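You operate a simulated robot arm through the tools that you are given. There is no shell and no other tool. Be economical: measure what you need, move in short steps, check, and stop when the job is done.

You run a simulated two-armed robot. Do the job below in one go: nothing can be reset, and whatever is moved stays where it is left.

TASK
Close the upper chest drawer. Then fetch the pink cloth from the top of the green bench and set it on the top of the orange bench. Then take the small eye bolt from the top of the blue bench and leave it on top of the green rubber roller. Then screw the lid back on the white jar. Then put the blue brush from the top of the blue bench on the finish card. Then fetch the orange foam pad and set it on the top of the purple stand. Then put the purple wax bar on the green tray. Then lift the lid of the white case open. The order counts.

Only the result counts: the job must be done as asked and must still hold three seconds after the hand-in. Knocking over, shifting, dropping, spilling or breaking anything else fails it. A push-on lid holds only when it is set on centred and level and pressed home; a screw cap is set on level and turned clockwise until tight. Flat cloth is picked up by pressing the open fingertips on it (5 to 10 N) and closing them slowly along it; thin cloth reads only 2 to 8 mm in the jaws.

THE ROBOT
Two 7-joint arms with two-finger parallel grippers on one trunk, on a base that drives. Base frame: it is fixed to the floor where the robot stands at the start and does not move with it; the origin is under the middle of the robot, x ahead of it, y to its left, z up; the surface under the hand at the start is at about z = 0.85. Lengths are in m, angles in rad, forces in N, time in s.
The left shoulder is at the start at [0.02, 0.17, 1.228], the right one opposite. With the tool pointing down near the work surface each hand reaches from about 0.1 to 0.66 m from the robot's upright axis, wherever it stands, measured 20 degrees to its own side. Places, roughly: blue brush (5x4x5 cm) [2.8, 0.8, 0.9]; finish card [0.75, -0.5, 0.75]; green rubber roller (6x6x5 cm) [2.4, 1, 0.9]; green tray (15x19x3 cm) [5.3, -0.1, 0.8]; lid of the white case [0.6, -0.8, 0.9]; orange foam pad (10x6x2 cm) [3.2, 1.6, 0.9]; pink cloth (7x5x4 cm) [1, 0.2, 0.9]; purple wax bar (10x4x3 cm) [4.4, 2, 1]; small eye bolt [2.25, 1, 1]; top of the orange bench [-0.1, 1.4, 0.8]; top of the purple stand (19x42 cm) [5.12, 5.5, 0.74]; upper chest drawer [0.5, -0.1, 0.9]; white jar [2.5, 1.25, 1]. Payload 3.8 kg a hand.
The tool frame of a hand sits at the grasp point between the pads (the TCP): z along the fingers, y along the line on which they close. The tips reach 0.03 m beyond it. The gripper opens to 0.11 m. The fingers are 0.02 m wide and 0.01 m thick; the gripper's body (0.048 by 0.112 m) begins 0.055 m behind the TCP.
Orientation is that of the tool frame in the base frame, as a unit quaternion [x, y, z, w]. With the fingers straight down and closing along the base's y, the tool's x points along the base's -x, its y along +y and its z along -z.

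THE INTERFACE
- The arms move only by the tool arm_command. It takes "left_rows", "right_rows" or both (then of equal length, played together; a hand with none holds still); each is a list that holds one entry, the list of rows, each a list of 7 numbers: the shift along the base's x, y, z in m, then the turn, a rotation vector about the base's x, y, z in rad, then the gripper command, from -1 (shut) to 1 (fully open), values between in proportion. In form: [[[tx, ty, tz, ax, ay, az, hand], ...]]. A call has 1 to 8 rows; each row is the pose to reach, as a shift and turn from the pose commanded when the call began. Rows are played at 5 a second. More than 0.05 m and 0.15 rad between two rows, or a gripper value outside its range, and nothing of the call is played. Where a pose cannot be reached the arm comes as near as it can. A force on the tool above 40 N (or 10 N above the force at the start of the call, whichever is more), or a blocked arm, ends the call early, and 0.2 s more pass. The fingers move at their own pace (about 0.072 m/s each) and stop on an object; they squeeze with about 27 N. The grip force told is the motor's: it shows also when the fingers shut on nothing. Time passes only in rows, and 0.2 s behind the last, so rows that repeat a pose let the fingers close. It gives the time, the measured TCP pose, the force on the tool (base axes), the opening and the grip force at its end, in the units of the frame above (readings bear some noise), with the torque about the TCP (base axes, N m) and any sound that the robot's microphone picked up.
- Cameras (640 x 400 px; columns grow to the right, rows downward): "scene" is now at [0.0769, 0.0559, 1.3611]; the picture's right is [0.64, -0.77, 0.00], its down [-0.66, -0.54, -0.52] and it looks along [0.40, 0.33, -0.85] (base axes); focal length 214 px, centre (320, 200). "left" rides on the left gripper at [0.072, -0.017, -0.103] in its tool frame; the picture's right is [0.23, 0.97, 0.00], its down [-0.76, 0.18, -0.62] and it looks along [-0.61, 0.14, 0.78] (tool axes); focal length 222 px, centre (320, 200). "right" rides on the right gripper at [0.072, 0.017, -0.103] in its tool frame; the picture's right is [-0.23, 0.97, 0.00], its down [-0.76, -0.18, -0.62] and it looks along [-0.61, -0.14, 0.78] (tool axes); focal length 222 px, centre (320, 200). There is no depth. A picture from a camera that has moved, and an enlarged one, comes with that camera's place and axes in the base frame and with its lens. The place of the scene camera against the robot may be out by one fixed shift of up to 0.025 m in any direction.
- get_image(camera): a new picture of that camera. No time passes.
- raise_lower(by): slides the trunk up (or, below 0, down) by that many m; the arms and the scene camera ride with it, the base frame stays. It gives what a move gives, with no picture.
- drive_base(legs): drives the robot by 1 to 6 legs, each [ahead, turn to the left] in m and rad, along the robot's own axes; the way and the turn of a leg run together, so that a leg with both is an arc; at most 1.5 m and 3.142 rad a leg. The arms and the cameras ride along, it lands a little off, and it stops where it bumps. It gives what a move gives.
- turn_head(pan, tilt): turns the head with the scene camera to pan (to the left, within 1.396 rad either way) and tilt (down, from -0.506 to 1.204), counted from straight ahead of the robot. It gives what a move gives.
- inspect(camera, box): a new picture of the part [left, top, right, bottom] of that camera's present view, enlarged. No time passes.
- hand_in(): hands the job in; it is judged then, once.

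Go step by step. Nothing tells you exact positions but the pictures and the camera data: compare them with the known pose of the tool, close in by small moves and look again before you grip or let go. The budget is 196 turns and 176 pictures, counting those below and the enlarged ones. Unless the task says otherwise, let go and move clear before handing in, and close with one line.

The tools are called after "Request:" by a JSON object that holds its "api" and its "payload". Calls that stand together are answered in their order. arm_command: Moves the arms, as the interface text tells. Its arguments: {"type":"object","properties":{"left_rows":{"type":"array"},"right_rows":{"type":"array"}},"required":[]} The other tools are called the same way: raise_lower (by) slides the trunk up or down; drive_base (legs) drives the base; turn_head (pan, tilt) turns the head that bears the scene camera; get_image (camera) takes a picture; inspect (camera, box) takes an enlarged picture of a part of a camera's view; hand_in () hands the job in.

At the start:

```text
time: 0.0
left_eef_pos: [0.4187, -0.0492, 1.1473]
left_tcp_rot: [0.0, 1.0, -0.001, -0.001]
left_ft_force: [-1.0, -0.5, -0.2]
left_moment: [-0.01, -0.03, 0.01]
left_width: 0.1099
left_gripper_force: 0.0
right_eef_pos: [0.3534, -0.3337, 1.178]
right_tcp_rot: [0.0, 1.0, 0.0, 0.0]
right_ft_force: [-0.5, -0.3, 0.3]
right_moment: [-0.03, 0.03, -0.02]
right_width: 0.1102
right_gripper_force: 0.0
trunk travel left (down, up): [-0.325, 0.245]
robot x, y, heading: [0.0008, 0.0019, -0.003]
head pan, tilt: [0.689, 1.019]
```

scene: 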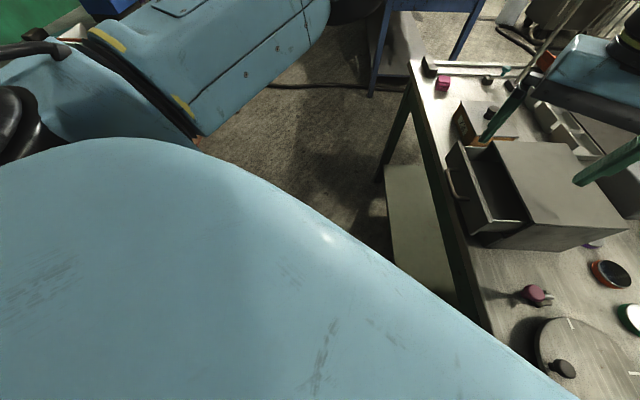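
right: 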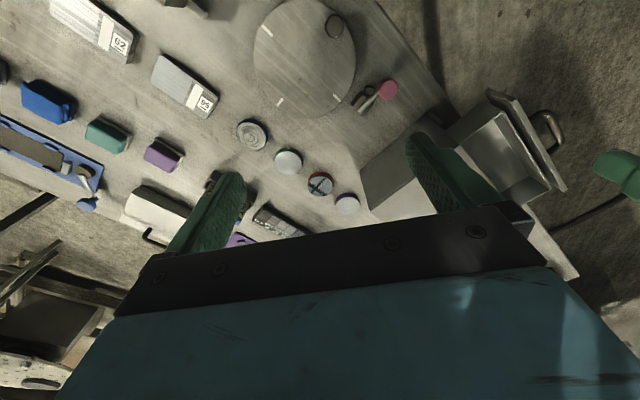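
left: 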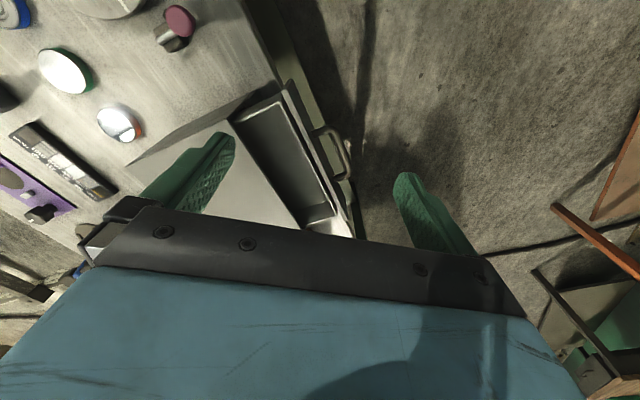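

I see a chest with its drawer open to the robot's left front. I'll turn the head for a better look at the bench.

Request:
{"api": "turn_head", "payload": {"pan": 0.0, "tilt": 0.9}}

Request:
{"api": "get_image", "payload": {"camera": "scene"}}

```text
time: 1.1
left_eef_pos: [0.4187, -0.0511, 1.1474]
left_tcp_rot: [-0.001, 1.0, 0.0, 0.001]
left_ft_force: [0.0, -0.5, -0.6]
left_moment: [0.0, -0.05, -0.01]
left_width: 0.1101
left_gripper_force: 0.1
right_eef_pos: [0.3533, -0.333, 1.1788]
right_tcp_rot: [0.0, 1.0, 0.0, 0.0]
right_ft_force: [0.5, -0.2, -0.2]
right_moment: [0.0, 0.0, -0.01]
right_width: 0.11
right_gripper_force: 0.1
trunk travel left (down, up): [-0.325, 0.245]
robot x, y, heading: [0.0037, 0.0003, -0.001]
head pan, tilt: [0.0, 0.901]
```

```text
172 pictures are left
camera scene: at [0.0996, 0.0124, 1.3696], right [0.0, -1.0, 0.0], down [-0.78, 0.0, -0.62], along [0.62, 0.0, -0.78], focal length 214 px, centre (320, 200)
```

scene: 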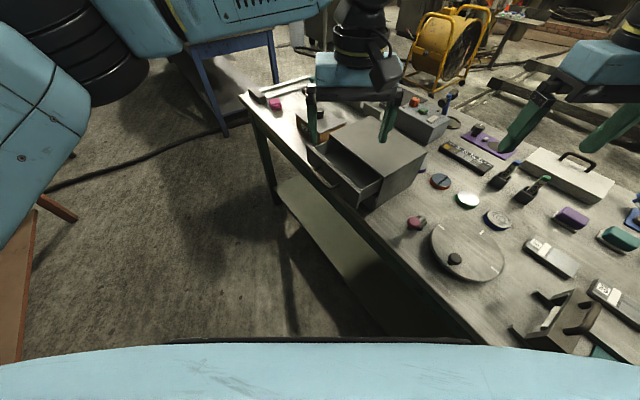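

The drawer chest and whole green bench are in view; the pink cloth is at the far left corner. I take a closer look at the chest.

Request:
{"api": "inspect", "payload": {"camera": "scene", "box": [220, 70, 460, 220]}}

Request:
{"api": "inspect", "payload": {"camera": "scene", "box": [390, 100, 640, 360]}}

```text
2.67 times, centred on (340, 145) of scene
camera zoom: at [0.0996, 0.0124, 1.3696], right [0.0, -1.0, 0.0], down [-0.78, 0.0, -0.62], along [0.62, 0.0, -0.78], focal length 572 px, centre (267, 347)
```

zoom: 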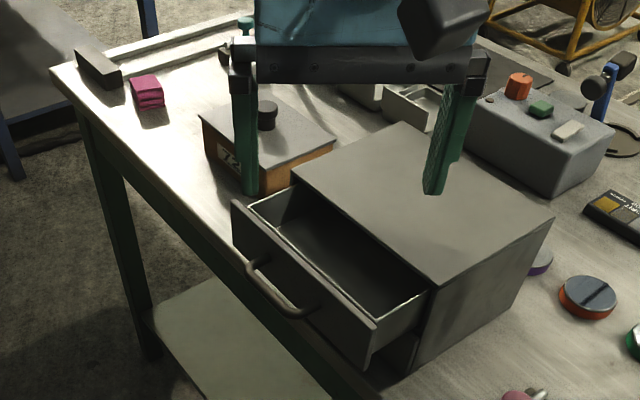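

```text
1.54 times, centred on (515, 230) of scene
camera zoom: at [0.0996, 0.0124, 1.3696], right [0.0, -1.0, 0.0], down [-0.78, 0.0, -0.62], along [0.62, 0.0, -0.78], focal length 330 px, centre (20, 154)
```

zoom: 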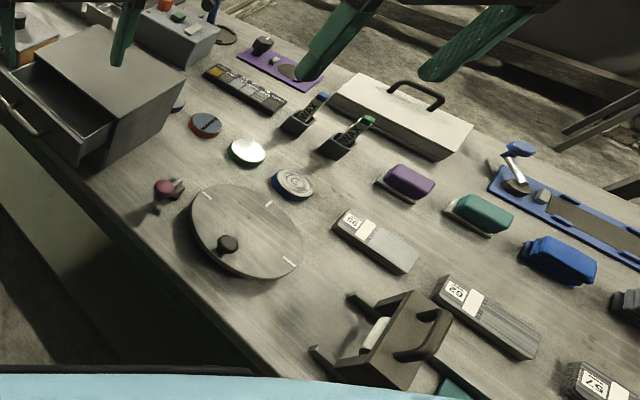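

The drawer front runs from about (0.42,-0.09) to (0.61,0.045), pushed inward along about (0.58,-0.81). I bring the left hand, shut, down in front of the handle.

Request:
{"api": "arm_command", "payload": {"left_rows": [[[0.012, 0.035, -0.01, 0, 0, 0.08, -1], [0.025, 0.07, -0.03, 0, 0, 0.16, -1], [0.043, 0.103, -0.05, 0, 0, 0.24, -1], [0.043, 0.103, -0.08, 0, 0, 0.32, -1], [0.043, 0.103, -0.11, 0, 0, 0.4, -1], [0.043, 0.103, -0.14, 0, 0, 0.48, -1], [0.043, 0.103, -0.17, 0, 0, 0.56, -1], [0.043, 0.103, -0.19, 0, 0, 0.62, -1]]]}}

Request:
{"api": "get_image", "payload": {"camera": "left"}}

Request:
{"api": "inspect", "payload": {"camera": "scene", "box": [220, 70, 460, 220]}}

```text
time: 2.9
left_eef_pos: [0.4634, 0.0542, 0.9595]
left_tcp_rot: [-0.306, 0.952, 0.0, 0.0]
left_ft_force: [-0.4, 0.4, 0.2]
left_moment: [0.01, 0.02, 0.0]
left_width: 0.0
left_gripper_force: 27.5
right_eef_pos: [0.3538, -0.3342, 1.1788]
right_tcp_rot: [0.0, 1.0, 0.001, 0.0]
right_ft_force: [0.4, -0.6, 0.4]
right_moment: [-0.03, -0.01, -0.01]
right_width: 0.1098
right_gripper_force: 0.1
trunk travel left (down, up): [-0.325, 0.245]
robot x, y, heading: [-0.0018, -0.0057, -0.0]
head pan, tilt: [0.0, 0.901]
```

```text
169 pictures are left
camera left: at [0.4132, -0.0022, 1.0625], right [-0.75, 0.66, 0.0], down [0.51, 0.59, 0.62], along [0.41, 0.47, -0.78], focal length 222 px, centre (320, 200)
```

left: 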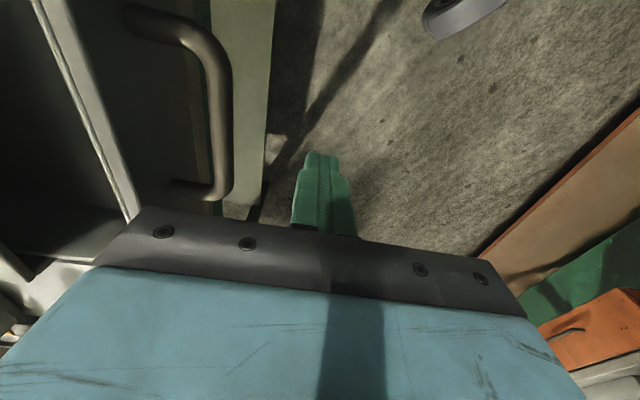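

```text
2.67 times, centred on (340, 145) of scene
camera zoom: at [0.0996, 0.0122, 1.3696], right [0.0, -1.0, 0.0], down [-0.78, 0.0, -0.62], along [0.62, 0.0, -0.78], focal length 572 px, centre (267, 347)
```

zoom: 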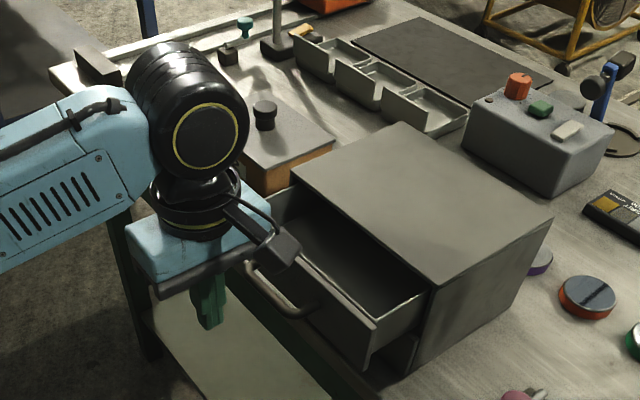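

The shut fingers are outside the handle and in line with its centre. I push inward gently.

Request:
{"api": "arm_command", "payload": {"left_rows": [[[0.0174, -0.0245, 0, 0, 0, 0, -1], [0.0348, -0.0489, 0, 0, 0, 0, -1], [0.0464, -0.0652, 0, 0, 0, 0, -1], [0.0551, -0.0774, 0, 0, 0, 0, -1], [0.0638, -0.0896, 0, 0, 0, 0, -1], [0.0696, -0.0978, 0, 0, 0, 0, -1]]]}}

Request:
{"api": "inspect", "payload": {"camera": "scene", "box": [220, 70, 460, 220]}}

```text
time: 4.3
left_eef_pos: [0.5248, -0.0331, 0.9568]
left_tcp_rot: [-0.308, 0.951, 0.012, -0.005]
left_ft_force: [-20.3, 17.7, 13.4]
left_moment: [-0.18, 0.07, -0.27]
left_width: 0.0
left_gripper_force: 27.2
right_eef_pos: [0.3499, -0.331, 1.1795]
right_tcp_rot: [-0.001, 1.0, 0.0, 0.001]
right_ft_force: [-0.4, -0.1, 0.0]
right_moment: [0.03, -0.01, -0.01]
right_width: 0.1102
right_gripper_force: 0.1
trunk travel left (down, up): [-0.325, 0.245]
robot x, y, heading: [-0.0028, 0.0011, 0.004]
head pan, tilt: [0.0, 0.901]
stopped in row 6 (left hand): the force on the tool passed its limit at 45 N (the readings are from after the stop); the commanded pose is now the measured one
```

```text
2.67 times, centred on (340, 145) of scene
camera zoom: at [0.0948, 0.0145, 1.3701], right [0.0, -1.0, 0.0], down [-0.78, 0.0, -0.62], along [0.62, 0.0, -0.78], focal length 572 px, centre (267, 347)
```

zoom: 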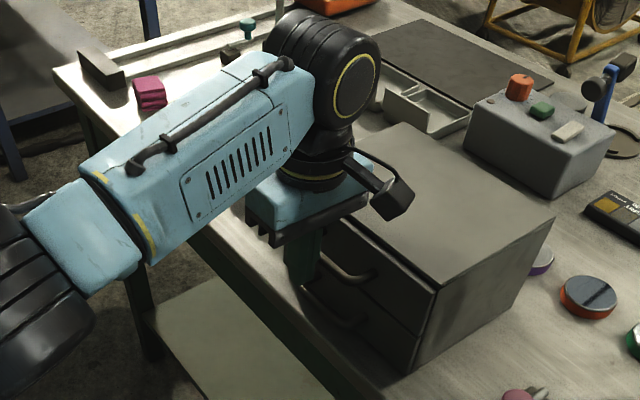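

The push met a hard stop at about 45 N and the drawer looks shut. I back off and check with the wrist and scene cameras.

Request:
{"api": "arm_command", "payload": {"left_rows": [[[-0.0174, 0.0245, 0, 0, 0, 0, -1], [-0.0348, 0.0489, 0.03, 0, 0, 0, -1], [-0.04, 0.06, 0.08, 0, 0, 0, -1], [-0.04, 0.06, 0.13, 0, 0, 0, 0], [-0.04, 0.06, 0.18, 0, 0, 0, 1]]]}}

Request:
{"api": "inspect", "payload": {"camera": "scene", "box": [220, 70, 460, 220]}}

Request:
{"api": "get_image", "payload": {"camera": "left"}}

```text
refused: row 3 steps farther than a row can; nothing moved
```

```text
2.67 times, centred on (340, 145) of scene
camera zoom: at [0.0948, 0.0145, 1.3701], right [0.0, -1.0, 0.0], down [-0.78, 0.0, -0.62], along [0.62, 0.0, -0.78], focal length 572 px, centre (267, 347)
```

zoom: 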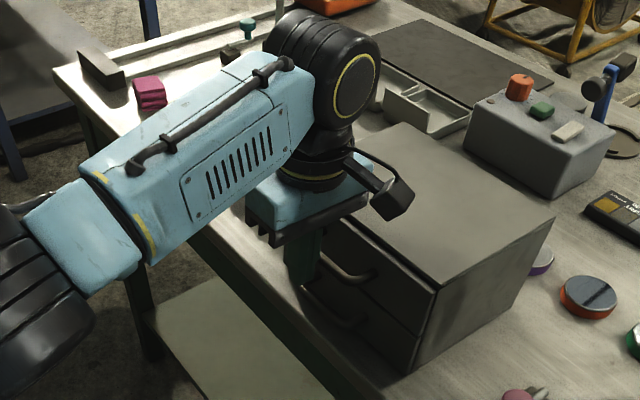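

```text
165 pictures are left
camera left: at [0.4772, -0.0928, 1.0588], right [-0.75, 0.66, 0.02], down [0.52, 0.58, 0.63], along [0.4, 0.48, -0.78], focal length 222 px, centre (320, 200)
```

left: 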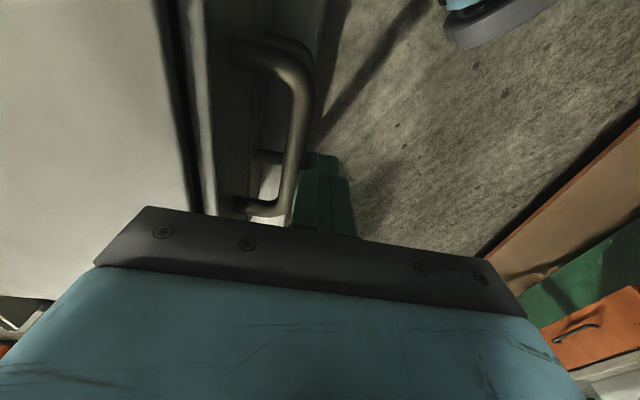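

The drawer looks nearly shut but there's a dark line at the chest edge. I back off and look squarely.

Request:
{"api": "arm_command", "payload": {"left_rows": [[[-0.0174, 0.0245, 0, 0, 0, 0, -1], [-0.0348, 0.0489, 0.02, 0, 0, 0, -1], [-0.0348, 0.0489, 0.065, 0, 0, 0, -1]]]}}

Request:
{"api": "inspect", "payload": {"camera": "scene", "box": [280, 100, 440, 220]}}

Request:
{"api": "get_image", "payload": {"camera": "left"}}

```text
time: 5.1
left_eef_pos: [0.4952, 0.0126, 1.0181]
left_tcp_rot: [-0.307, 0.952, 0.009, -0.005]
left_ft_force: [0.3, 0.1, 0.4]
left_moment: [-0.01, 0.01, 0.01]
left_width: 0.0
left_gripper_force: 27.0
right_eef_pos: [0.3523, -0.3333, 1.179]
right_tcp_rot: [-0.001, 1.0, 0.001, 0.0]
right_ft_force: [0.4, 0.1, -0.7]
right_moment: [0.05, -0.04, -0.01]
right_width: 0.11
right_gripper_force: 0.0
trunk travel left (down, up): [-0.325, 0.245]
robot x, y, heading: [-0.0005, -0.0031, -0.001]
head pan, tilt: [0.0, 0.901]
```

```text
3.33 times, centred on (360, 160) of scene
camera zoom: at [0.0991, 0.0128, 1.3696], right [0.0, -1.0, 0.0], down [-0.78, 0.0, -0.62], along [0.62, 0.0, -0.78], focal length 715 px, centre (187, 333)
```

zoom: 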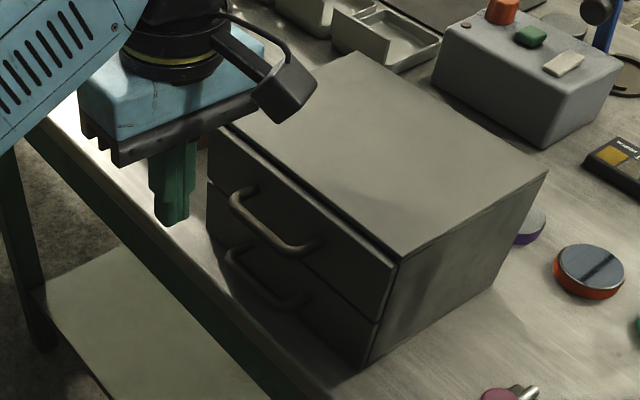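

```text
163 pictures are left
camera left: at [0.4477, -0.0467, 1.1208], right [-0.75, 0.66, 0.02], down [0.52, 0.58, 0.62], along [0.4, 0.48, -0.78], focal length 222 px, centre (320, 200)
```

left: 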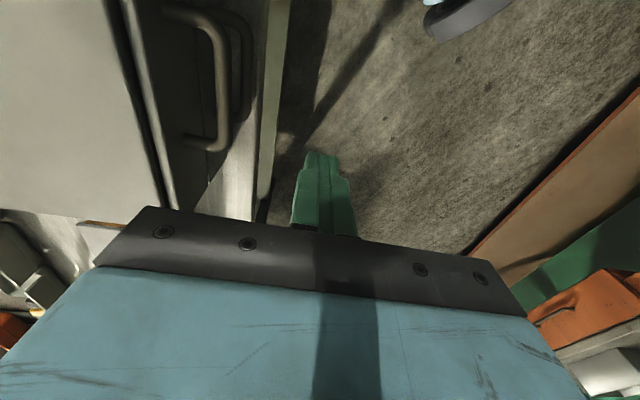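

The drawer's two fronts are flush and the chest hasn't shifted, so it's shut. Next I raise the left hand and drive along the bench edge toward the pink cloth at about (1.05, 0.21).

Request:
{"api": "arm_command", "payload": {"left_rows": [[[0, 0, 0.045, 0, 0, -0.1, 0], [-0.02, 0.04, 0.075, 0, 0, -0.2, 1], [-0.04, 0.08, 0.1, 0, 0, -0.3, 1], [-0.06, 0.12, 0.125, 0, 0, -0.45, 1], [-0.08, 0.15, 0.15, 0, 0, -0.6, 1]]]}}

Request:
{"api": "drive_base", "payload": {"legs": [[0, 0.62], [0.7, 0]]}}

Request:
{"api": "turn_head", "payload": {"pan": -0.8, "tilt": 0.9}}

Request:
{"api": "get_image", "payload": {"camera": "scene"}}

Request:
{"api": "get_image", "payload": {"camera": "right"}}

```text
refused: row 2 steps farther than a row can; nothing moved
```

```text
time: 10.6
left_eef_pos: [0.9812, 0.6869, 1.0178]
left_tcp_rot: [-0.577, 0.817, 0.008, -0.008]
left_ft_force: [-0.1, 1.0, 0.4]
left_moment: [-0.03, 0.02, 0.02]
left_width: 0.0001
left_gripper_force: 27.3
right_eef_pos: [1.0574, 0.3213, 1.1785]
right_tcp_rot: [-0.298, 0.955, 0.001, 0.0]
right_ft_force: [-0.4, 1.3, 0.5]
right_moment: [0.0, 0.01, 0.01]
right_width: 0.1103
right_gripper_force: 0.1
trunk travel left (down, up): [-0.325, 0.245]
robot x, y, heading: [0.5746, 0.3943, 0.605]
head pan, tilt: [0.0, 0.901]
```

```text
time: 11.7
left_eef_pos: [0.9807, 0.686, 1.0171]
left_tcp_rot: [-0.575, 0.818, 0.007, -0.007]
left_ft_force: [-0.3, 0.2, 0.0]
left_moment: [0.02, 0.0, -0.01]
left_width: 0.0
left_gripper_force: 27.0
right_eef_pos: [1.057, 0.3212, 1.1792]
right_tcp_rot: [-0.297, 0.955, 0.001, 0.0]
right_ft_force: [0.2, 0.4, -0.1]
right_moment: [0.03, -0.02, 0.0]
right_width: 0.1101
right_gripper_force: 0.0
trunk travel left (down, up): [-0.325, 0.245]
robot x, y, heading: [0.5809, 0.3973, 0.604]
head pan, tilt: [-0.799, 0.901]
```

```text
162 pictures are left
camera scene: at [0.6721, 0.4052, 1.3696], right [-0.19, -0.98, 0.0], down [-0.77, 0.15, -0.62], along [0.61, -0.12, -0.78], focal length 214 px, centre (320, 200)
```

scene: 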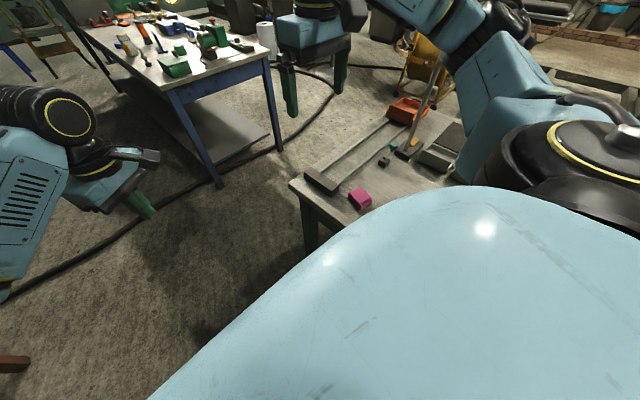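

```text
161 pictures are left
camera right: at [0.9891, 0.2947, 1.2833], right [-0.37, 0.93, 0.0], down [0.73, 0.28, 0.62], along [0.58, 0.23, -0.78], focal length 222 px, centre (320, 200)
```

right: 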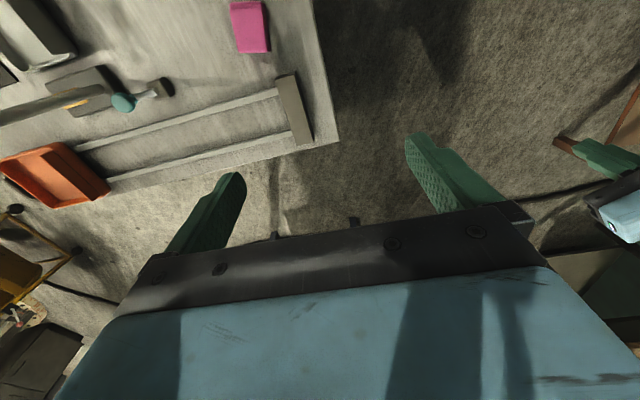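

The cloth sits at about (1.03, 0.21), its short side already along the right gripper's closing line. I move the right hand above it and look again.

Request:
{"api": "arm_command", "payload": {"right_rows": [[[-0.007, -0.04, -0.025, 0, 0, 0, 1], [-0.014, -0.08, -0.05, 0, 0, 0, 1], [-0.027, -0.113, -0.08, 0, 0, 0, 1], [-0.027, -0.113, -0.12, 0, 0, 0, 1], [-0.027, -0.113, -0.16, 0, 0, 0, 1], [-0.027, -0.113, -0.18, 0, 0, 0, 1]]], "left_rows": [[[0, 0, 0.04, 0, 0, -0.1, -1], [0, 0, 0.08, 0, 0, -0.2, 0], [0, 0, 0.12, 0, 0, -0.3, 1], [0, 0, 0.14, 0, 0, -0.4, 1], [0, 0, 0.14, 0, 0, -0.5, 1], [0, 0, 0.14, 0, 0, -0.6, 1]]]}}

Request:
{"api": "get_image", "payload": {"camera": "right"}}

```text
time: 13.1
left_eef_pos: [0.9806, 0.6856, 1.1562]
left_tcp_rot: [-0.308, 0.951, 0.01, -0.005]
left_ft_force: [0.9, 0.3, -0.3]
left_moment: [-0.02, 0.05, 0.0]
left_width: 0.11
left_gripper_force: 0.0
right_eef_pos: [1.0296, 0.2068, 0.9993]
right_tcp_rot: [-0.297, 0.955, 0.001, 0.001]
right_ft_force: [-0.2, -0.1, 0.3]
right_moment: [-0.03, 0.02, 0.01]
right_width: 0.1103
right_gripper_force: 0.0
trunk travel left (down, up): [-0.325, 0.245]
robot x, y, heading: [0.5767, 0.3949, 0.608]
head pan, tilt: [-0.799, 0.901]
```

```text
160 pictures are left
camera right: at [0.9602, 0.1802, 1.104], right [-0.37, 0.93, 0.0], down [0.73, 0.28, 0.62], along [0.58, 0.23, -0.78], focal length 222 px, centre (320, 200)
```

right: 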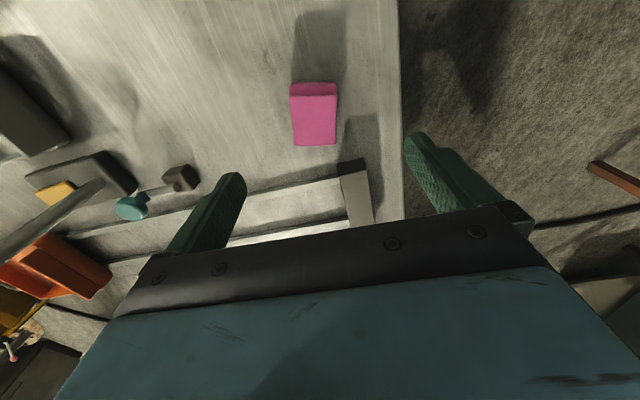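

The cloth is centred between the fingers at about (1.03, 0.205), top near z 0.88. I go down and close on it.

Request:
{"api": "arm_command", "payload": {"right_rows": [[[0, -0.002, -0.04, 0, 0, 0, 1], [0, -0.002, -0.08, 0, 0, 0, 0.8], [0, -0.002, -0.1, 0, 0, 0, 0.6], [0, -0.002, -0.112, 0, 0, 0, 0.3], [0, -0.002, -0.112, 0, 0, 0, -0.5], [0, -0.002, -0.112, 0, 0, 0, -1], [0, -0.002, -0.112, 0, 0, 0, -1], [0, -0.002, -0.112, 0, 0, 0, -1]]]}}

Request:
{"api": "get_image", "payload": {"camera": "right"}}

```text
time: 14.9
left_eef_pos: [0.9807, 0.6847, 1.1573]
left_tcp_rot: [-0.307, 0.952, 0.009, -0.004]
left_ft_force: [0.3, 0.7, 0.9]
left_moment: [-0.01, 0.01, -0.01]
left_width: 0.1098
left_gripper_force: 0.1
right_eef_pos: [1.03, 0.2059, 0.8872]
right_tcp_rot: [-0.297, 0.955, 0.002, 0.0]
right_ft_force: [0.9, 0.0, -0.4]
right_moment: [-0.04, -0.05, -0.01]
right_width: 0.0483
right_gripper_force: 27.0
trunk travel left (down, up): [-0.325, 0.245]
robot x, y, heading: [0.5775, 0.3923, 0.601]
head pan, tilt: [-0.799, 0.901]
```

```text
159 pictures are left
camera right: at [0.9616, 0.18, 0.9913], right [-0.37, 0.93, 0.0], down [0.73, 0.28, 0.62], along [0.58, 0.23, -0.78], focal length 222 px, centre (320, 200)
```

right: 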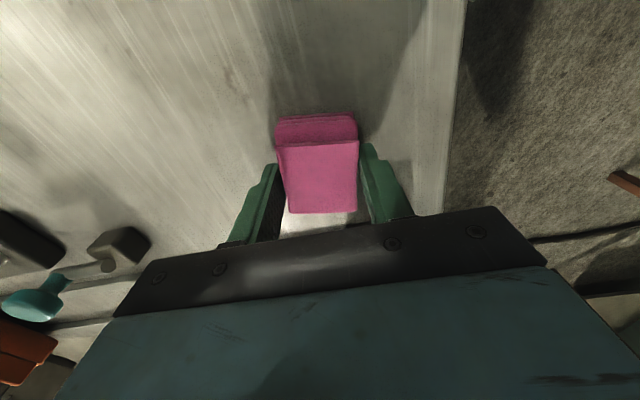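

Cloth is held (4.8 cm). I lift it, turn the robot toward the orange bench, and look.

Request:
{"api": "arm_command", "payload": {"right_rows": [[[0, 0, 0.03, 0, 0, 0, -1], [0, 0, 0.075, 0, 0, 0, -1], [0, 0, 0.12, 0, 0, 0, -1], [0, 0, 0.165, 0, 0, 0, -1], [0, 0, 0.21, 0, 0, 0, -1], [0, 0, 0.25, 0, 0, 0, -1]]]}}

Request:
{"api": "drive_base", "payload": {"legs": [[0, 1.56]]}}

Request:
{"api": "turn_head", "payload": {"pan": 0.0, "tilt": 0.8}}

Request:
{"api": "get_image", "payload": {"camera": "scene"}}

```text
time: 16.3
left_eef_pos: [0.9811, 0.6845, 1.1553]
left_tcp_rot: [-0.308, 0.951, 0.009, -0.005]
left_ft_force: [-0.2, 0.0, 0.0]
left_moment: [0.04, -0.04, 0.0]
left_width: 0.1101
left_gripper_force: 0.0
right_eef_pos: [1.034, 0.2056, 1.1364]
right_tcp_rot: [-0.298, 0.955, 0.001, -0.002]
right_ft_force: [0.2, 0.1, 0.7]
right_moment: [-0.04, -0.04, -0.01]
right_width: 0.0
right_gripper_force: 27.3
trunk travel left (down, up): [-0.325, 0.245]
robot x, y, heading: [0.5778, 0.3987, 0.603]
head pan, tilt: [-0.799, 0.901]
```

```text
time: 20.5
left_eef_pos: [0.2982, 0.8054, 1.1572]
left_tcp_rot: [0.885, -0.465, -0.003, 0.01]
left_ft_force: [0.3, 0.1, -0.3]
left_moment: [-0.02, 0.02, 0.01]
left_width: 0.11
left_gripper_force: 0.1
right_eef_pos: [0.7788, 0.8471, 1.1361]
right_tcp_rot: [0.88, -0.476, -0.002, 0.001]
right_ft_force: [-0.3, -0.4, 0.7]
right_moment: [0.01, 0.0, -0.01]
right_width: 0.0
right_gripper_force: 26.9
trunk travel left (down, up): [-0.325, 0.245]
robot x, y, heading: [0.5722, 0.3959, 2.151]
head pan, tilt: [-0.799, 0.901]
```

```text
time: 21.6
left_eef_pos: [0.2977, 0.805, 1.156]
left_tcp_rot: [0.885, -0.465, -0.003, 0.01]
left_ft_force: [0.2, -0.8, 0.5]
left_moment: [-0.02, -0.01, 0.02]
left_width: 0.1097
left_gripper_force: 0.0
right_eef_pos: [0.779, 0.8483, 1.1357]
right_tcp_rot: [0.88, -0.476, 0.0, 0.001]
right_ft_force: [-0.6, -0.6, -0.1]
right_moment: [-0.03, 0.0, -0.01]
right_width: 0.0003
right_gripper_force: 27.0
trunk travel left (down, up): [-0.325, 0.245]
robot x, y, heading: [0.5794, 0.3975, 2.15]
head pan, tilt: [0.0, 0.799]
```

```text
158 pictures are left
camera scene: at [0.5251, 0.493, 1.3775], right [0.84, 0.55, 0.0], down [0.39, -0.6, -0.7], along [-0.38, 0.58, -0.72], focal length 214 px, centre (320, 200)
```

scene: 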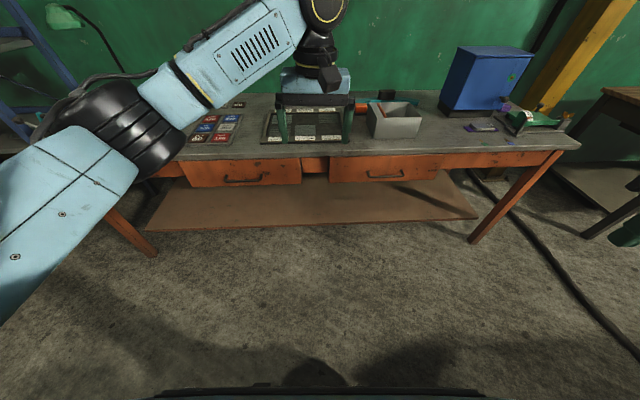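

The right gripper reads 0 – the cloth slipped out. I turn back to see where it lies.

Request:
{"api": "drive_base", "payload": {"legs": [[0, -1.55]]}}

Request:
{"api": "turn_head", "payload": {"pan": -0.8, "tilt": 0.9}}

Request:
{"api": "get_image", "payload": {"camera": "scene"}}

Request:
{"api": "get_image", "payload": {"camera": "right"}}

```text
time: 25.8
left_eef_pos: [0.9839, 0.6816, 1.157]
left_tcp_rot: [-0.303, 0.953, 0.01, -0.005]
left_ft_force: [0.9, 0.3, 0.2]
left_moment: [0.03, 0.04, -0.03]
left_width: 0.1099
left_gripper_force: 0.0
right_eef_pos: [1.032, 0.1998, 1.1365]
right_tcp_rot: [-0.291, 0.957, 0.001, -0.001]
right_ft_force: [0.2, 1.0, -0.7]
right_moment: [-0.01, 0.05, 0.01]
right_width: 0.0
right_gripper_force: 26.8
trunk travel left (down, up): [-0.325, 0.245]
robot x, y, heading: [0.575, 0.3947, 0.592]
head pan, tilt: [0.0, 0.799]
```

```text
time: 26.9
left_eef_pos: [0.9826, 0.681, 1.1564]
left_tcp_rot: [-0.303, 0.953, 0.01, -0.005]
left_ft_force: [-0.4, -0.1, -0.1]
left_moment: [0.02, 0.01, -0.01]
left_width: 0.1097
left_gripper_force: 0.0
right_eef_pos: [1.0317, 0.2005, 1.1367]
right_tcp_rot: [-0.291, 0.957, 0.001, 0.0]
right_ft_force: [0.5, 0.5, 0.0]
right_moment: [-0.03, 0.01, -0.01]
right_width: 0.0
right_gripper_force: 27.2
trunk travel left (down, up): [-0.325, 0.245]
robot x, y, heading: [0.5786, 0.3996, 0.588]
head pan, tilt: [-0.799, 0.901]
```

```text
157 pictures are left
camera scene: at [0.6721, 0.4042, 1.3696], right [-0.21, -0.98, 0.0], down [-0.77, 0.16, -0.62], along [0.61, -0.13, -0.78], focal length 214 px, centre (320, 200)
```

scene: 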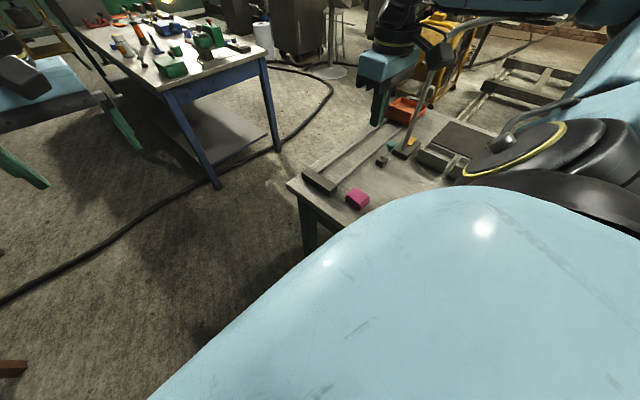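

```text
156 pictures are left
camera right: at [0.9629, 0.1738, 1.2406], right [-0.35, 0.93, 0.0], down [0.73, 0.28, 0.62], along [0.58, 0.22, -0.78], focal length 222 px, centre (320, 200)
```

right: 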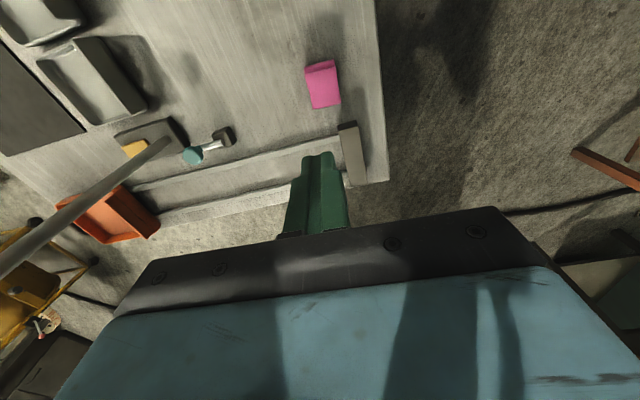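

The cloth never left: I gripped it too high, since its top is only at z ≈ 0.868 (bench top ≈ 0.83). It lies at (1.03, 0.205); I grip it lower this time.

Request:
{"api": "arm_command", "payload": {"right_rows": [[[-0.002, 0.004, -0.045, 0, 0, 0, 1], [-0.002, 0.004, -0.09, 0, 0, 0, 1], [-0.002, 0.004, -0.135, 0, 0, 0, 1], [-0.002, 0.004, -0.18, 0, 0, 0, 1], [-0.002, 0.004, -0.22, 0, 0, 0, 1], [-0.002, 0.004, -0.25, 0, 0, 0, 0.6], [-0.002, 0.004, -0.26, 0, 0, 0, 0.4], [-0.002, 0.004, -0.269, 0, 0, 0, 0.4]]]}}

Request:
{"api": "arm_command", "payload": {"right_rows": [[[0, 0, 0, 0, 0, 0, 0], [0, 0, 0, 0, 0, 0, -0.5], [0, 0, 0, 0, 0, 0, -1], [0, 0, 0, 0, 0, 0, -1], [0, 0, 0.01, 0, 0, 0, -1], [0, 0, 0.03, 0, 0, 0, -1]]]}}

Request:
{"api": "get_image", "payload": {"camera": "right"}}

```text
time: 28.6
left_eef_pos: [0.9825, 0.6798, 1.158]
left_tcp_rot: [-0.302, 0.953, 0.009, -0.005]
left_ft_force: [0.2, 0.5, -0.8]
left_moment: [-0.03, -0.01, -0.01]
left_width: 0.1101
left_gripper_force: 0.2
right_eef_pos: [1.0304, 0.202, 0.879]
right_tcp_rot: [-0.292, 0.956, 0.001, 0.001]
right_ft_force: [-9.9, -4.6, 20.9]
right_moment: [-0.34, 0.42, -0.09]
right_width: 0.0763
right_gripper_force: 0.1
trunk travel left (down, up): [-0.325, 0.245]
robot x, y, heading: [0.5755, 0.3956, 0.589]
head pan, tilt: [-0.799, 0.901]
stopped in row 8 (right hand): the force on the tool passed its limit at 50 N (the readings are from after the stop); the commanded pose is now the measured one
```

```text
time: 30.0
left_eef_pos: [0.9836, 0.6801, 1.1558]
left_tcp_rot: [-0.302, 0.953, 0.009, -0.004]
left_ft_force: [-0.4, 0.4, -0.1]
left_moment: [0.01, 0.01, 0.01]
left_width: 0.1101
left_gripper_force: 0.0
right_eef_pos: [1.0315, 0.2027, 0.9069]
right_tcp_rot: [-0.292, 0.957, 0.002, 0.002]
right_ft_force: [0.7, -0.3, -0.5]
right_moment: [0.0, 0.02, 0.04]
right_width: 0.0452
right_gripper_force: 26.8
trunk travel left (down, up): [-0.325, 0.245]
robot x, y, heading: [0.5811, 0.3963, 0.593]
head pan, tilt: [-0.799, 0.901]
```

```text
155 pictures are left
camera right: at [0.9618, 0.1764, 1.0118], right [-0.35, 0.94, 0.0], down [0.73, 0.28, 0.63], along [0.58, 0.22, -0.78], focal length 222 px, centre (320, 200)
```

right: 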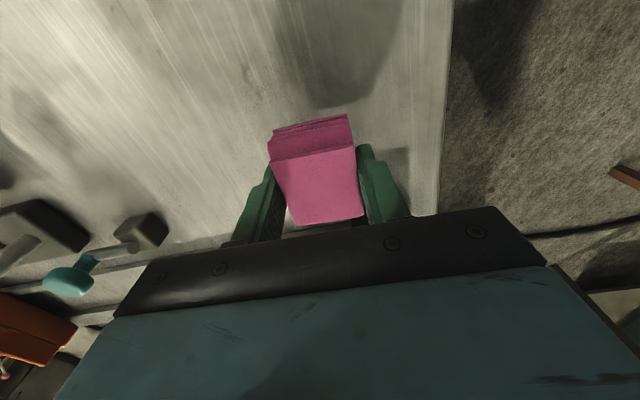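

Now it lifted 2–3 cm with the cloth held at 4.5 cm. I lift slowly and check.

Request:
{"api": "arm_command", "payload": {"right_rows": [[[0, 0, 0.01, 0, 0, 0, -1], [0, 0, 0.02, 0, 0, 0, -1], [0, 0, 0.03, 0, 0, 0, -1], [0, 0, 0.04, 0, 0, 0, -1], [0, 0, 0.05, 0, 0, 0, -1], [0, 0, 0.06, 0, 0, 0, -1]]]}}

Request:
{"api": "get_image", "payload": {"camera": "right"}}

```text
time: 31.4
left_eef_pos: [0.9833, 0.681, 1.1566]
left_tcp_rot: [-0.302, 0.953, 0.009, -0.005]
left_ft_force: [0.9, 0.3, 0.1]
left_moment: [0.02, -0.02, 0.02]
left_width: 0.11
left_gripper_force: 0.0
right_eef_pos: [1.0303, 0.2022, 0.9692]
right_tcp_rot: [-0.292, 0.957, 0.001, 0.002]
right_ft_force: [-0.5, -1.3, -0.3]
right_moment: [0.0, -0.02, 0.0]
right_width: 0.0454
right_gripper_force: 26.6
trunk travel left (down, up): [-0.325, 0.245]
robot x, y, heading: [0.5774, 0.3969, 0.593]
head pan, tilt: [-0.799, 0.901]
```

```text
154 pictures are left
camera right: at [0.9614, 0.1765, 1.0731], right [-0.35, 0.94, 0.0], down [0.73, 0.28, 0.63], along [0.59, 0.22, -0.78], focal length 222 px, centre (320, 200)
```

right: 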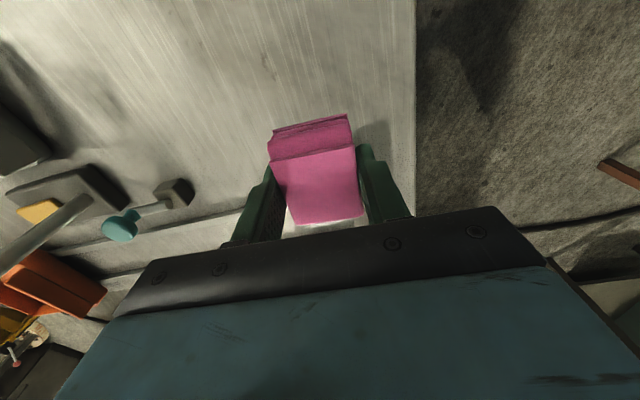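

The cloth holds. I raise it further slowly, then drive to the orange bench's free front spot at about (0.50, 1.62), right of the grey box.

Request:
{"api": "arm_command", "payload": {"right_rows": [[[0, 0, 0.02, 0, 0, 0, -1], [0, 0, 0.04, 0, 0, 0, -1], [0, 0, 0.06, 0, 0, 0, -1], [0, 0, 0.08, 0, 0, 0, -1], [0, 0, 0.1, 0, 0, 0, -1], [0, 0, 0.11, 0, 0, 0, -1]]]}}

Request:
{"api": "drive_base", "payload": {"legs": [[0, 0.8], [0.76, 0], [0, 0.79]]}}

Request:
{"api": "turn_head", "payload": {"pan": 0.0, "tilt": 0.8}}

Request:
{"api": "get_image", "payload": {"camera": "scene"}}

Request:
{"api": "get_image", "payload": {"camera": "right"}}

```text
time: 32.8
left_eef_pos: [0.9833, 0.6799, 1.1576]
left_tcp_rot: [-0.302, 0.953, 0.01, -0.005]
left_ft_force: [0.0, 0.2, -0.1]
left_moment: [-0.02, 0.01, 0.01]
left_width: 0.1103
left_gripper_force: 0.0
right_eef_pos: [1.0311, 0.2007, 1.0803]
right_tcp_rot: [-0.291, 0.957, 0.001, 0.002]
right_ft_force: [-0.3, 1.3, -0.8]
right_moment: [0.0, 0.0, 0.01]
right_width: 0.0452
right_gripper_force: 27.5
trunk travel left (down, up): [-0.325, 0.245]
robot x, y, heading: [0.5772, 0.3952, 0.59]
head pan, tilt: [-0.799, 0.901]
```

```text
time: 41.0
left_eef_pos: [0.4409, 1.5466, 1.1563]
left_tcp_rot: [0.887, -0.462, -0.003, 0.01]
left_ft_force: [-0.1, 0.7, -0.7]
left_moment: [0.03, -0.01, 0.0]
left_width: 0.11
left_gripper_force: 0.1
right_eef_pos: [0.9188, 1.5936, 1.0796]
right_tcp_rot: [0.882, -0.472, -0.003, -0.001]
right_ft_force: [-0.3, 0.2, -0.8]
right_moment: [-0.01, 0.0, 0.0]
right_width: 0.0451
right_gripper_force: 26.8
trunk travel left (down, up): [-0.325, 0.245]
robot x, y, heading: [0.7238, 1.1404, 2.158]
head pan, tilt: [-0.799, 0.901]
```

```text
time: 42.1
left_eef_pos: [0.4407, 1.5488, 1.1564]
left_tcp_rot: [0.887, -0.461, -0.004, 0.01]
left_ft_force: [-1.0, 0.5, 1.4]
left_moment: [0.01, -0.01, -0.05]
left_width: 0.1099
left_gripper_force: 0.0
right_eef_pos: [0.9182, 1.5944, 1.0799]
right_tcp_rot: [0.882, -0.471, -0.003, -0.001]
right_ft_force: [0.1, -0.5, -0.2]
right_moment: [-0.01, -0.01, -0.03]
right_width: 0.0452
right_gripper_force: 27.1
trunk travel left (down, up): [-0.325, 0.245]
robot x, y, heading: [0.7212, 1.1393, 2.157]
head pan, tilt: [0.0, 0.799]
```

```text
153 pictures are left
camera scene: at [0.6701, 1.2375, 1.3775], right [0.83, 0.55, 0.0], down [0.4, -0.6, -0.7], along [-0.39, 0.58, -0.72], focal length 214 px, centre (320, 200)
```

scene: 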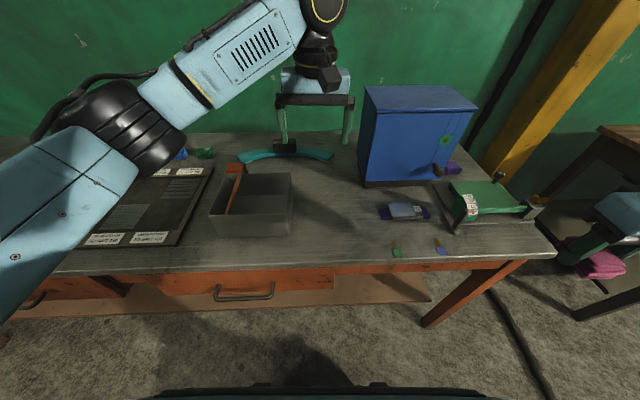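

```text
152 pictures are left
camera right: at [0.9455, 1.5245, 1.1834], right [-0.94, -0.35, 0.0], down [-0.27, 0.73, 0.63], along [-0.22, 0.59, -0.78], focal length 222 px, centre (320, 200)
```

right: 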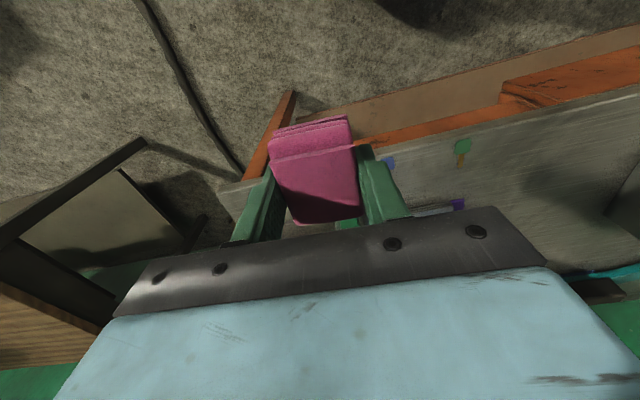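

The free spot is near (0.475, 1.63), between the grey box and the purple item. The left hand hovers in the way, so I move it left while the right hand moves over.

Request:
{"api": "arm_command", "payload": {"left_rows": [[[-0.0256, -0.041, 0, 0, 0, 0, 1], [-0.0512, -0.082, 0, 0, 0, 0, 1], [-0.0768, -0.123, 0, 0, 0, 0, 1], [-0.1024, -0.164, 0, 0, 0, 0, 1], [-0.128, -0.205, 0, 0, 0, 0, 1], [-0.128, -0.205, 0, 0, 0, 0, 1]]], "right_rows": [[[-0.045, 0.004, 0, 0, 0, 0, -1], [-0.09, 0.008, 0, 0, 0, 0, -1], [-0.135, 0.012, 0, 0, 0, 0, -1], [-0.18, 0.016, 0, 0, 0, 0, -1], [-0.225, 0.02, 0, 0, 0, 0, -1], [-0.27, 0.024, 0, 0, 0, 0, -1]]]}}

Request:
{"api": "arm_command", "payload": {"right_rows": [[[-0.04, 0.003, 0, 0, 0, 0, -1], [-0.08, 0.006, 0, 0, 0, 0, -1], [-0.12, 0.009, -0.01, 0, 0, 0, -1], [-0.16, 0.012, -0.03, 0, 0, 0, -1], [-0.174, 0.012, -0.06, 0, 0, 0, -1], [-0.174, 0.012, -0.09, 0, 0, 0, -1], [-0.174, 0.012, -0.12, 0, 0, 0, -1]]]}}

Request:
{"api": "get_image", "payload": {"camera": "right"}}

Request:
{"api": "get_image", "payload": {"camera": "scene"}}

```text
time: 43.5
left_eef_pos: [0.3169, 1.3445, 1.1544]
left_tcp_rot: [0.887, -0.462, -0.003, 0.011]
left_ft_force: [-0.6, 0.8, -0.4]
left_moment: [0.01, 0.01, 0.0]
left_width: 0.1101
left_gripper_force: 0.1
right_eef_pos: [0.6463, 1.6167, 1.0772]
right_tcp_rot: [0.881, -0.473, -0.002, -0.001]
right_ft_force: [0.0, 0.2, -0.9]
right_moment: [-0.02, -0.04, 0.0]
right_width: 0.0455
right_gripper_force: 27.1
trunk travel left (down, up): [-0.325, 0.245]
robot x, y, heading: [0.7235, 1.14, 2.16]
head pan, tilt: [0.0, 0.799]
```

```text
time: 45.1
left_eef_pos: [0.3162, 1.3448, 1.1557]
left_tcp_rot: [0.887, -0.462, -0.003, 0.011]
left_ft_force: [0.1, 0.3, -0.1]
left_moment: [0.02, -0.01, 0.04]
left_width: 0.1099
left_gripper_force: 0.1
right_eef_pos: [0.4724, 1.6287, 0.9597]
right_tcp_rot: [0.882, -0.472, -0.002, -0.001]
right_ft_force: [0.5, -0.1, -0.4]
right_moment: [-0.01, 0.01, 0.01]
right_width: 0.0454
right_gripper_force: 27.0
trunk travel left (down, up): [-0.325, 0.245]
robot x, y, heading: [0.7221, 1.137, 2.156]
head pan, tilt: [0.0, 0.799]
```

```text
151 pictures are left
camera right: at [0.499, 1.5599, 1.0629], right [-0.94, -0.35, 0.0], down [-0.27, 0.73, 0.63], along [-0.22, 0.59, -0.78], focal length 222 px, centre (320, 200)
```

right: 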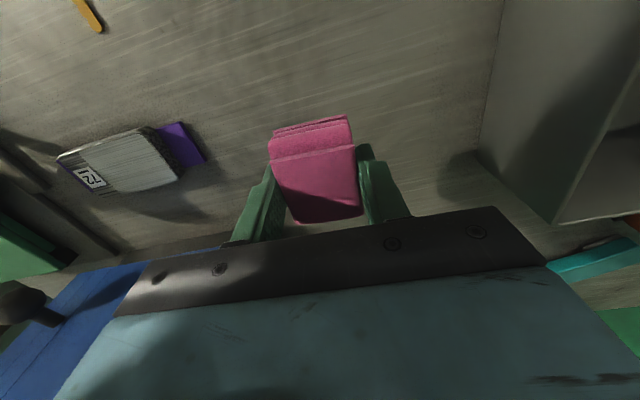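

```text
150 pictures are left
camera scene: at [0.67, 1.2377, 1.3775], right [0.83, 0.55, 0.0], down [0.4, -0.6, -0.7], along [-0.39, 0.58, -0.72], focal length 214 px, centre (320, 200)
```

scene: 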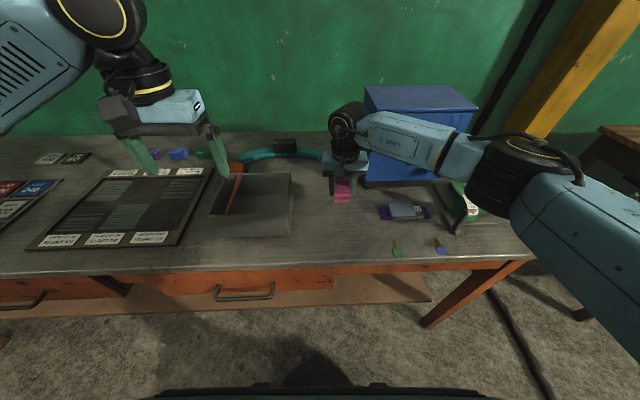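

The area under the cloth is free. I lower it in steps until it touches.

Request:
{"api": "arm_command", "payload": {"right_rows": [[[0, 0, -0.03, 0, 0, 0, -1], [0, 0, -0.06, 0, 0, 0, -1], [0, 0, -0.08, 0, 0, 0, -1], [0, 0, -0.09, 0, 0, 0, -1], [0, 0, -0.1, 0, 0, 0, -1]]]}}

Request:
{"api": "get_image", "payload": {"camera": "right"}}

```text
time: 46.2
left_eef_pos: [0.3177, 1.3437, 1.1563]
left_tcp_rot: [0.887, -0.462, -0.004, 0.011]
left_ft_force: [-0.1, 0.8, -0.1]
left_moment: [-0.02, -0.03, 0.01]
left_width: 0.1099
left_gripper_force: 0.0
right_eef_pos: [0.4713, 1.6292, 0.8804]
right_tcp_rot: [0.881, -0.473, -0.007, -0.001]
right_ft_force: [8.1, -8.3, 20.2]
right_moment: [-0.05, -0.73, -0.33]
right_width: 0.0454
right_gripper_force: 26.9
trunk travel left (down, up): [-0.325, 0.245]
robot x, y, heading: [0.7213, 1.1376, 2.157]
head pan, tilt: [0.0, 0.799]
stopped in row 5 (right hand): the force on the tool passed its limit at 52 N (the readings are from after the stop); the commanded pose is now the measured one
```

```text
149 pictures are left
camera right: at [0.4992, 1.5603, 0.9837], right [-0.94, -0.35, 0.01], down [-0.27, 0.73, 0.63], along [-0.23, 0.59, -0.77], focal length 222 px, centre (320, 200)
```

right: 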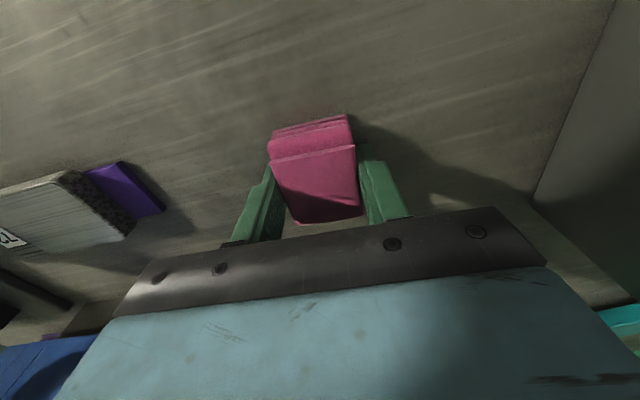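

It has touched the bench. I ease up slightly, open, and lift away.

Request:
{"api": "arm_command", "payload": {"right_rows": [[[0, 0, 0.002, 0, 0, 0, -1], [0, 0, 0.002, 0, 0, 0, -0.1], [0, 0, 0.002, 0, 0, 0, 0.3], [0, 0, 0.002, 0, 0, 0, 0.5], [0, 0, 0.03, 0, 0, 0, 0.5], [0, 0, 0.07, 0, 0, 0, 0.5], [0, 0, 0.115, 0, 0, 0, 0.5], [0, 0, 0.16, 0, 0, 0, 1]]]}}

Request:
{"api": "get_image", "payload": {"camera": "right"}}

```text
time: 48.0
left_eef_pos: [0.3171, 1.3454, 1.1551]
left_tcp_rot: [0.887, -0.461, -0.004, 0.01]
left_ft_force: [-0.1, -0.2, -0.3]
left_moment: [0.0, 0.0, -0.01]
left_width: 0.1098
left_gripper_force: 0.1
right_eef_pos: [0.4742, 1.6284, 1.0396]
right_tcp_rot: [0.881, -0.473, -0.007, -0.002]
right_ft_force: [-0.3, 1.1, -0.3]
right_moment: [0.03, 0.02, 0.01]
right_width: 0.11
right_gripper_force: 0.1
trunk travel left (down, up): [-0.325, 0.245]
robot x, y, heading: [0.7217, 1.1401, 2.156]
head pan, tilt: [0.0, 0.799]
```

```text
148 pictures are left
camera right: at [0.5018, 1.5602, 1.143], right [-0.94, -0.35, 0.01], down [-0.27, 0.73, 0.63], along [-0.23, 0.59, -0.77], focal length 222 px, centre (320, 200)
```

right: 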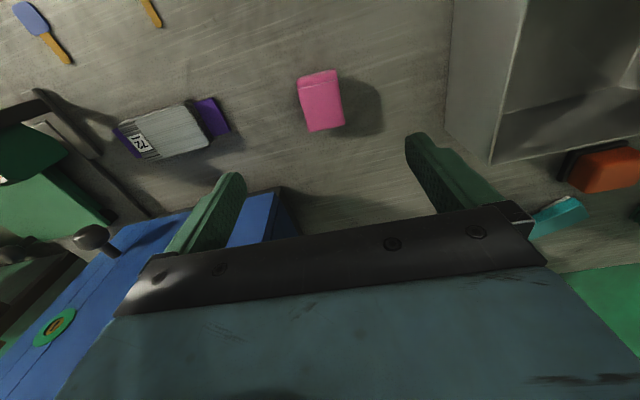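

The cloth rests on the orange bench. I tuck and raise both hands, then head for the left long side of the blue bench.

Request:
{"api": "arm_command", "payload": {"right_rows": [[[0, 0, 0.045, 0, 0, 0, 1], [0, 0, 0.09, 0, 0, 0, 1], [0.01, -0.02, 0.13, 0, 0, 0, 1], [0.05, -0.03, 0.155, 0, 0, 0, 1], [0.095, -0.033, 0.17, 0, 0, 0, 1], [0.14, -0.033, 0.18, 0, 0, 0, 1], [0.19, -0.033, 0.18, 0, 0, 0, 1], [0.239, -0.033, 0.18, 0, 0, 0, 1]]], "left_rows": [[[0, 0, 0.03, 0, 0, 0, 1], [0, 0, 0.06, 0, 0, 0, 1], [0, 0, 0.06, 0, 0, 0, 1], [0, 0, 0.06, 0, 0, 0, 1], [0, 0, 0.06, 0, 0, 0, 1], [0, 0, 0.06, 0, 0, 0, 1], [0, 0, 0.06, 0, 0, 0, 1], [0, 0, 0.06, 0, 0, 0, 1]]]}}

Request:
{"api": "drive_base", "payload": {"legs": [[0, -1.9], [1.0, 0]]}}

Request:
{"api": "turn_head", "payload": {"pan": -0.6, "tilt": 0.7}}

Request:
{"api": "get_image", "payload": {"camera": "scene"}}

```text
time: 49.8
left_eef_pos: [0.3173, 1.3437, 1.2129]
left_tcp_rot: [0.887, -0.462, -0.004, 0.009]
left_ft_force: [0.8, 0.0, -0.1]
left_moment: [0.0, 0.01, 0.0]
left_width: 0.11
left_gripper_force: 0.1
right_eef_pos: [0.7103, 1.5989, 1.2167]
right_tcp_rot: [0.881, -0.472, -0.008, -0.001]
right_ft_force: [1.2, 0.3, -0.8]
right_moment: [0.02, 0.04, 0.01]
right_width: 0.1098
right_gripper_force: 0.1
trunk travel left (down, up): [-0.325, 0.245]
robot x, y, heading: [0.7198, 1.1404, 2.159]
head pan, tilt: [0.0, 0.799]
```

```text
time: 59.3
left_eef_pos: [1.9701, 1.7491, 1.2127]
left_tcp_rot: [-0.156, 0.988, 0.01, -0.003]
left_ft_force: [0.4, 0.6, 0.5]
left_moment: [0.01, 0.0, 0.02]
left_width: 0.11
left_gripper_force: 0.1
right_eef_pos: [2.0996, 1.2987, 1.2164]
right_tcp_rot: [-0.144, 0.99, 0.003, 0.007]
right_ft_force: [-0.3, 0.3, 0.4]
right_moment: [0.04, -0.04, -0.01]
right_width: 0.11
right_gripper_force: 0.0
trunk travel left (down, up): [-0.325, 0.245]
robot x, y, heading: [1.6563, 1.4208, 0.287]
head pan, tilt: [0.0, 0.799]
```

```text
time: 60.3
left_eef_pos: [1.9703, 1.7503, 1.2138]
left_tcp_rot: [-0.155, 0.988, 0.011, -0.004]
left_ft_force: [0.8, 0.6, -1.0]
left_moment: [0.01, -0.02, 0.03]
left_width: 0.1101
left_gripper_force: 0.1
right_eef_pos: [2.0997, 1.2999, 1.2177]
right_tcp_rot: [-0.144, 0.989, 0.005, 0.007]
right_ft_force: [-0.4, 0.1, 0.3]
right_moment: [0.01, -0.01, -0.02]
right_width: 0.1102
right_gripper_force: 0.0
trunk travel left (down, up): [-0.325, 0.245]
robot x, y, heading: [1.6562, 1.4186, 0.295]
head pan, tilt: [-0.6, 0.7]
```

```text
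147 pictures are left
camera scene: at [1.7609, 1.4115, 1.3858], right [-0.3, -0.95, 0.0], down [-0.61, 0.2, -0.76], along [0.73, -0.23, -0.64], focal length 214 px, centre (320, 200)
```

scene: 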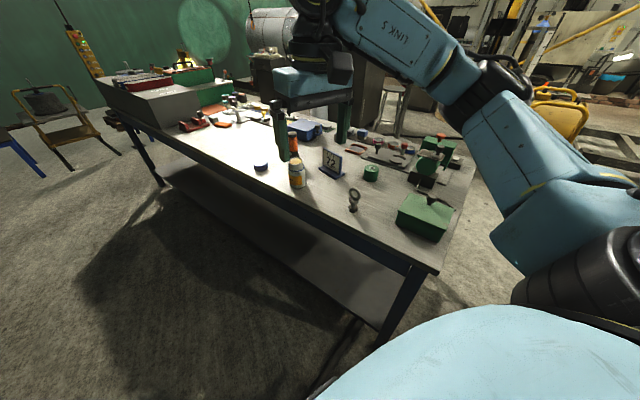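

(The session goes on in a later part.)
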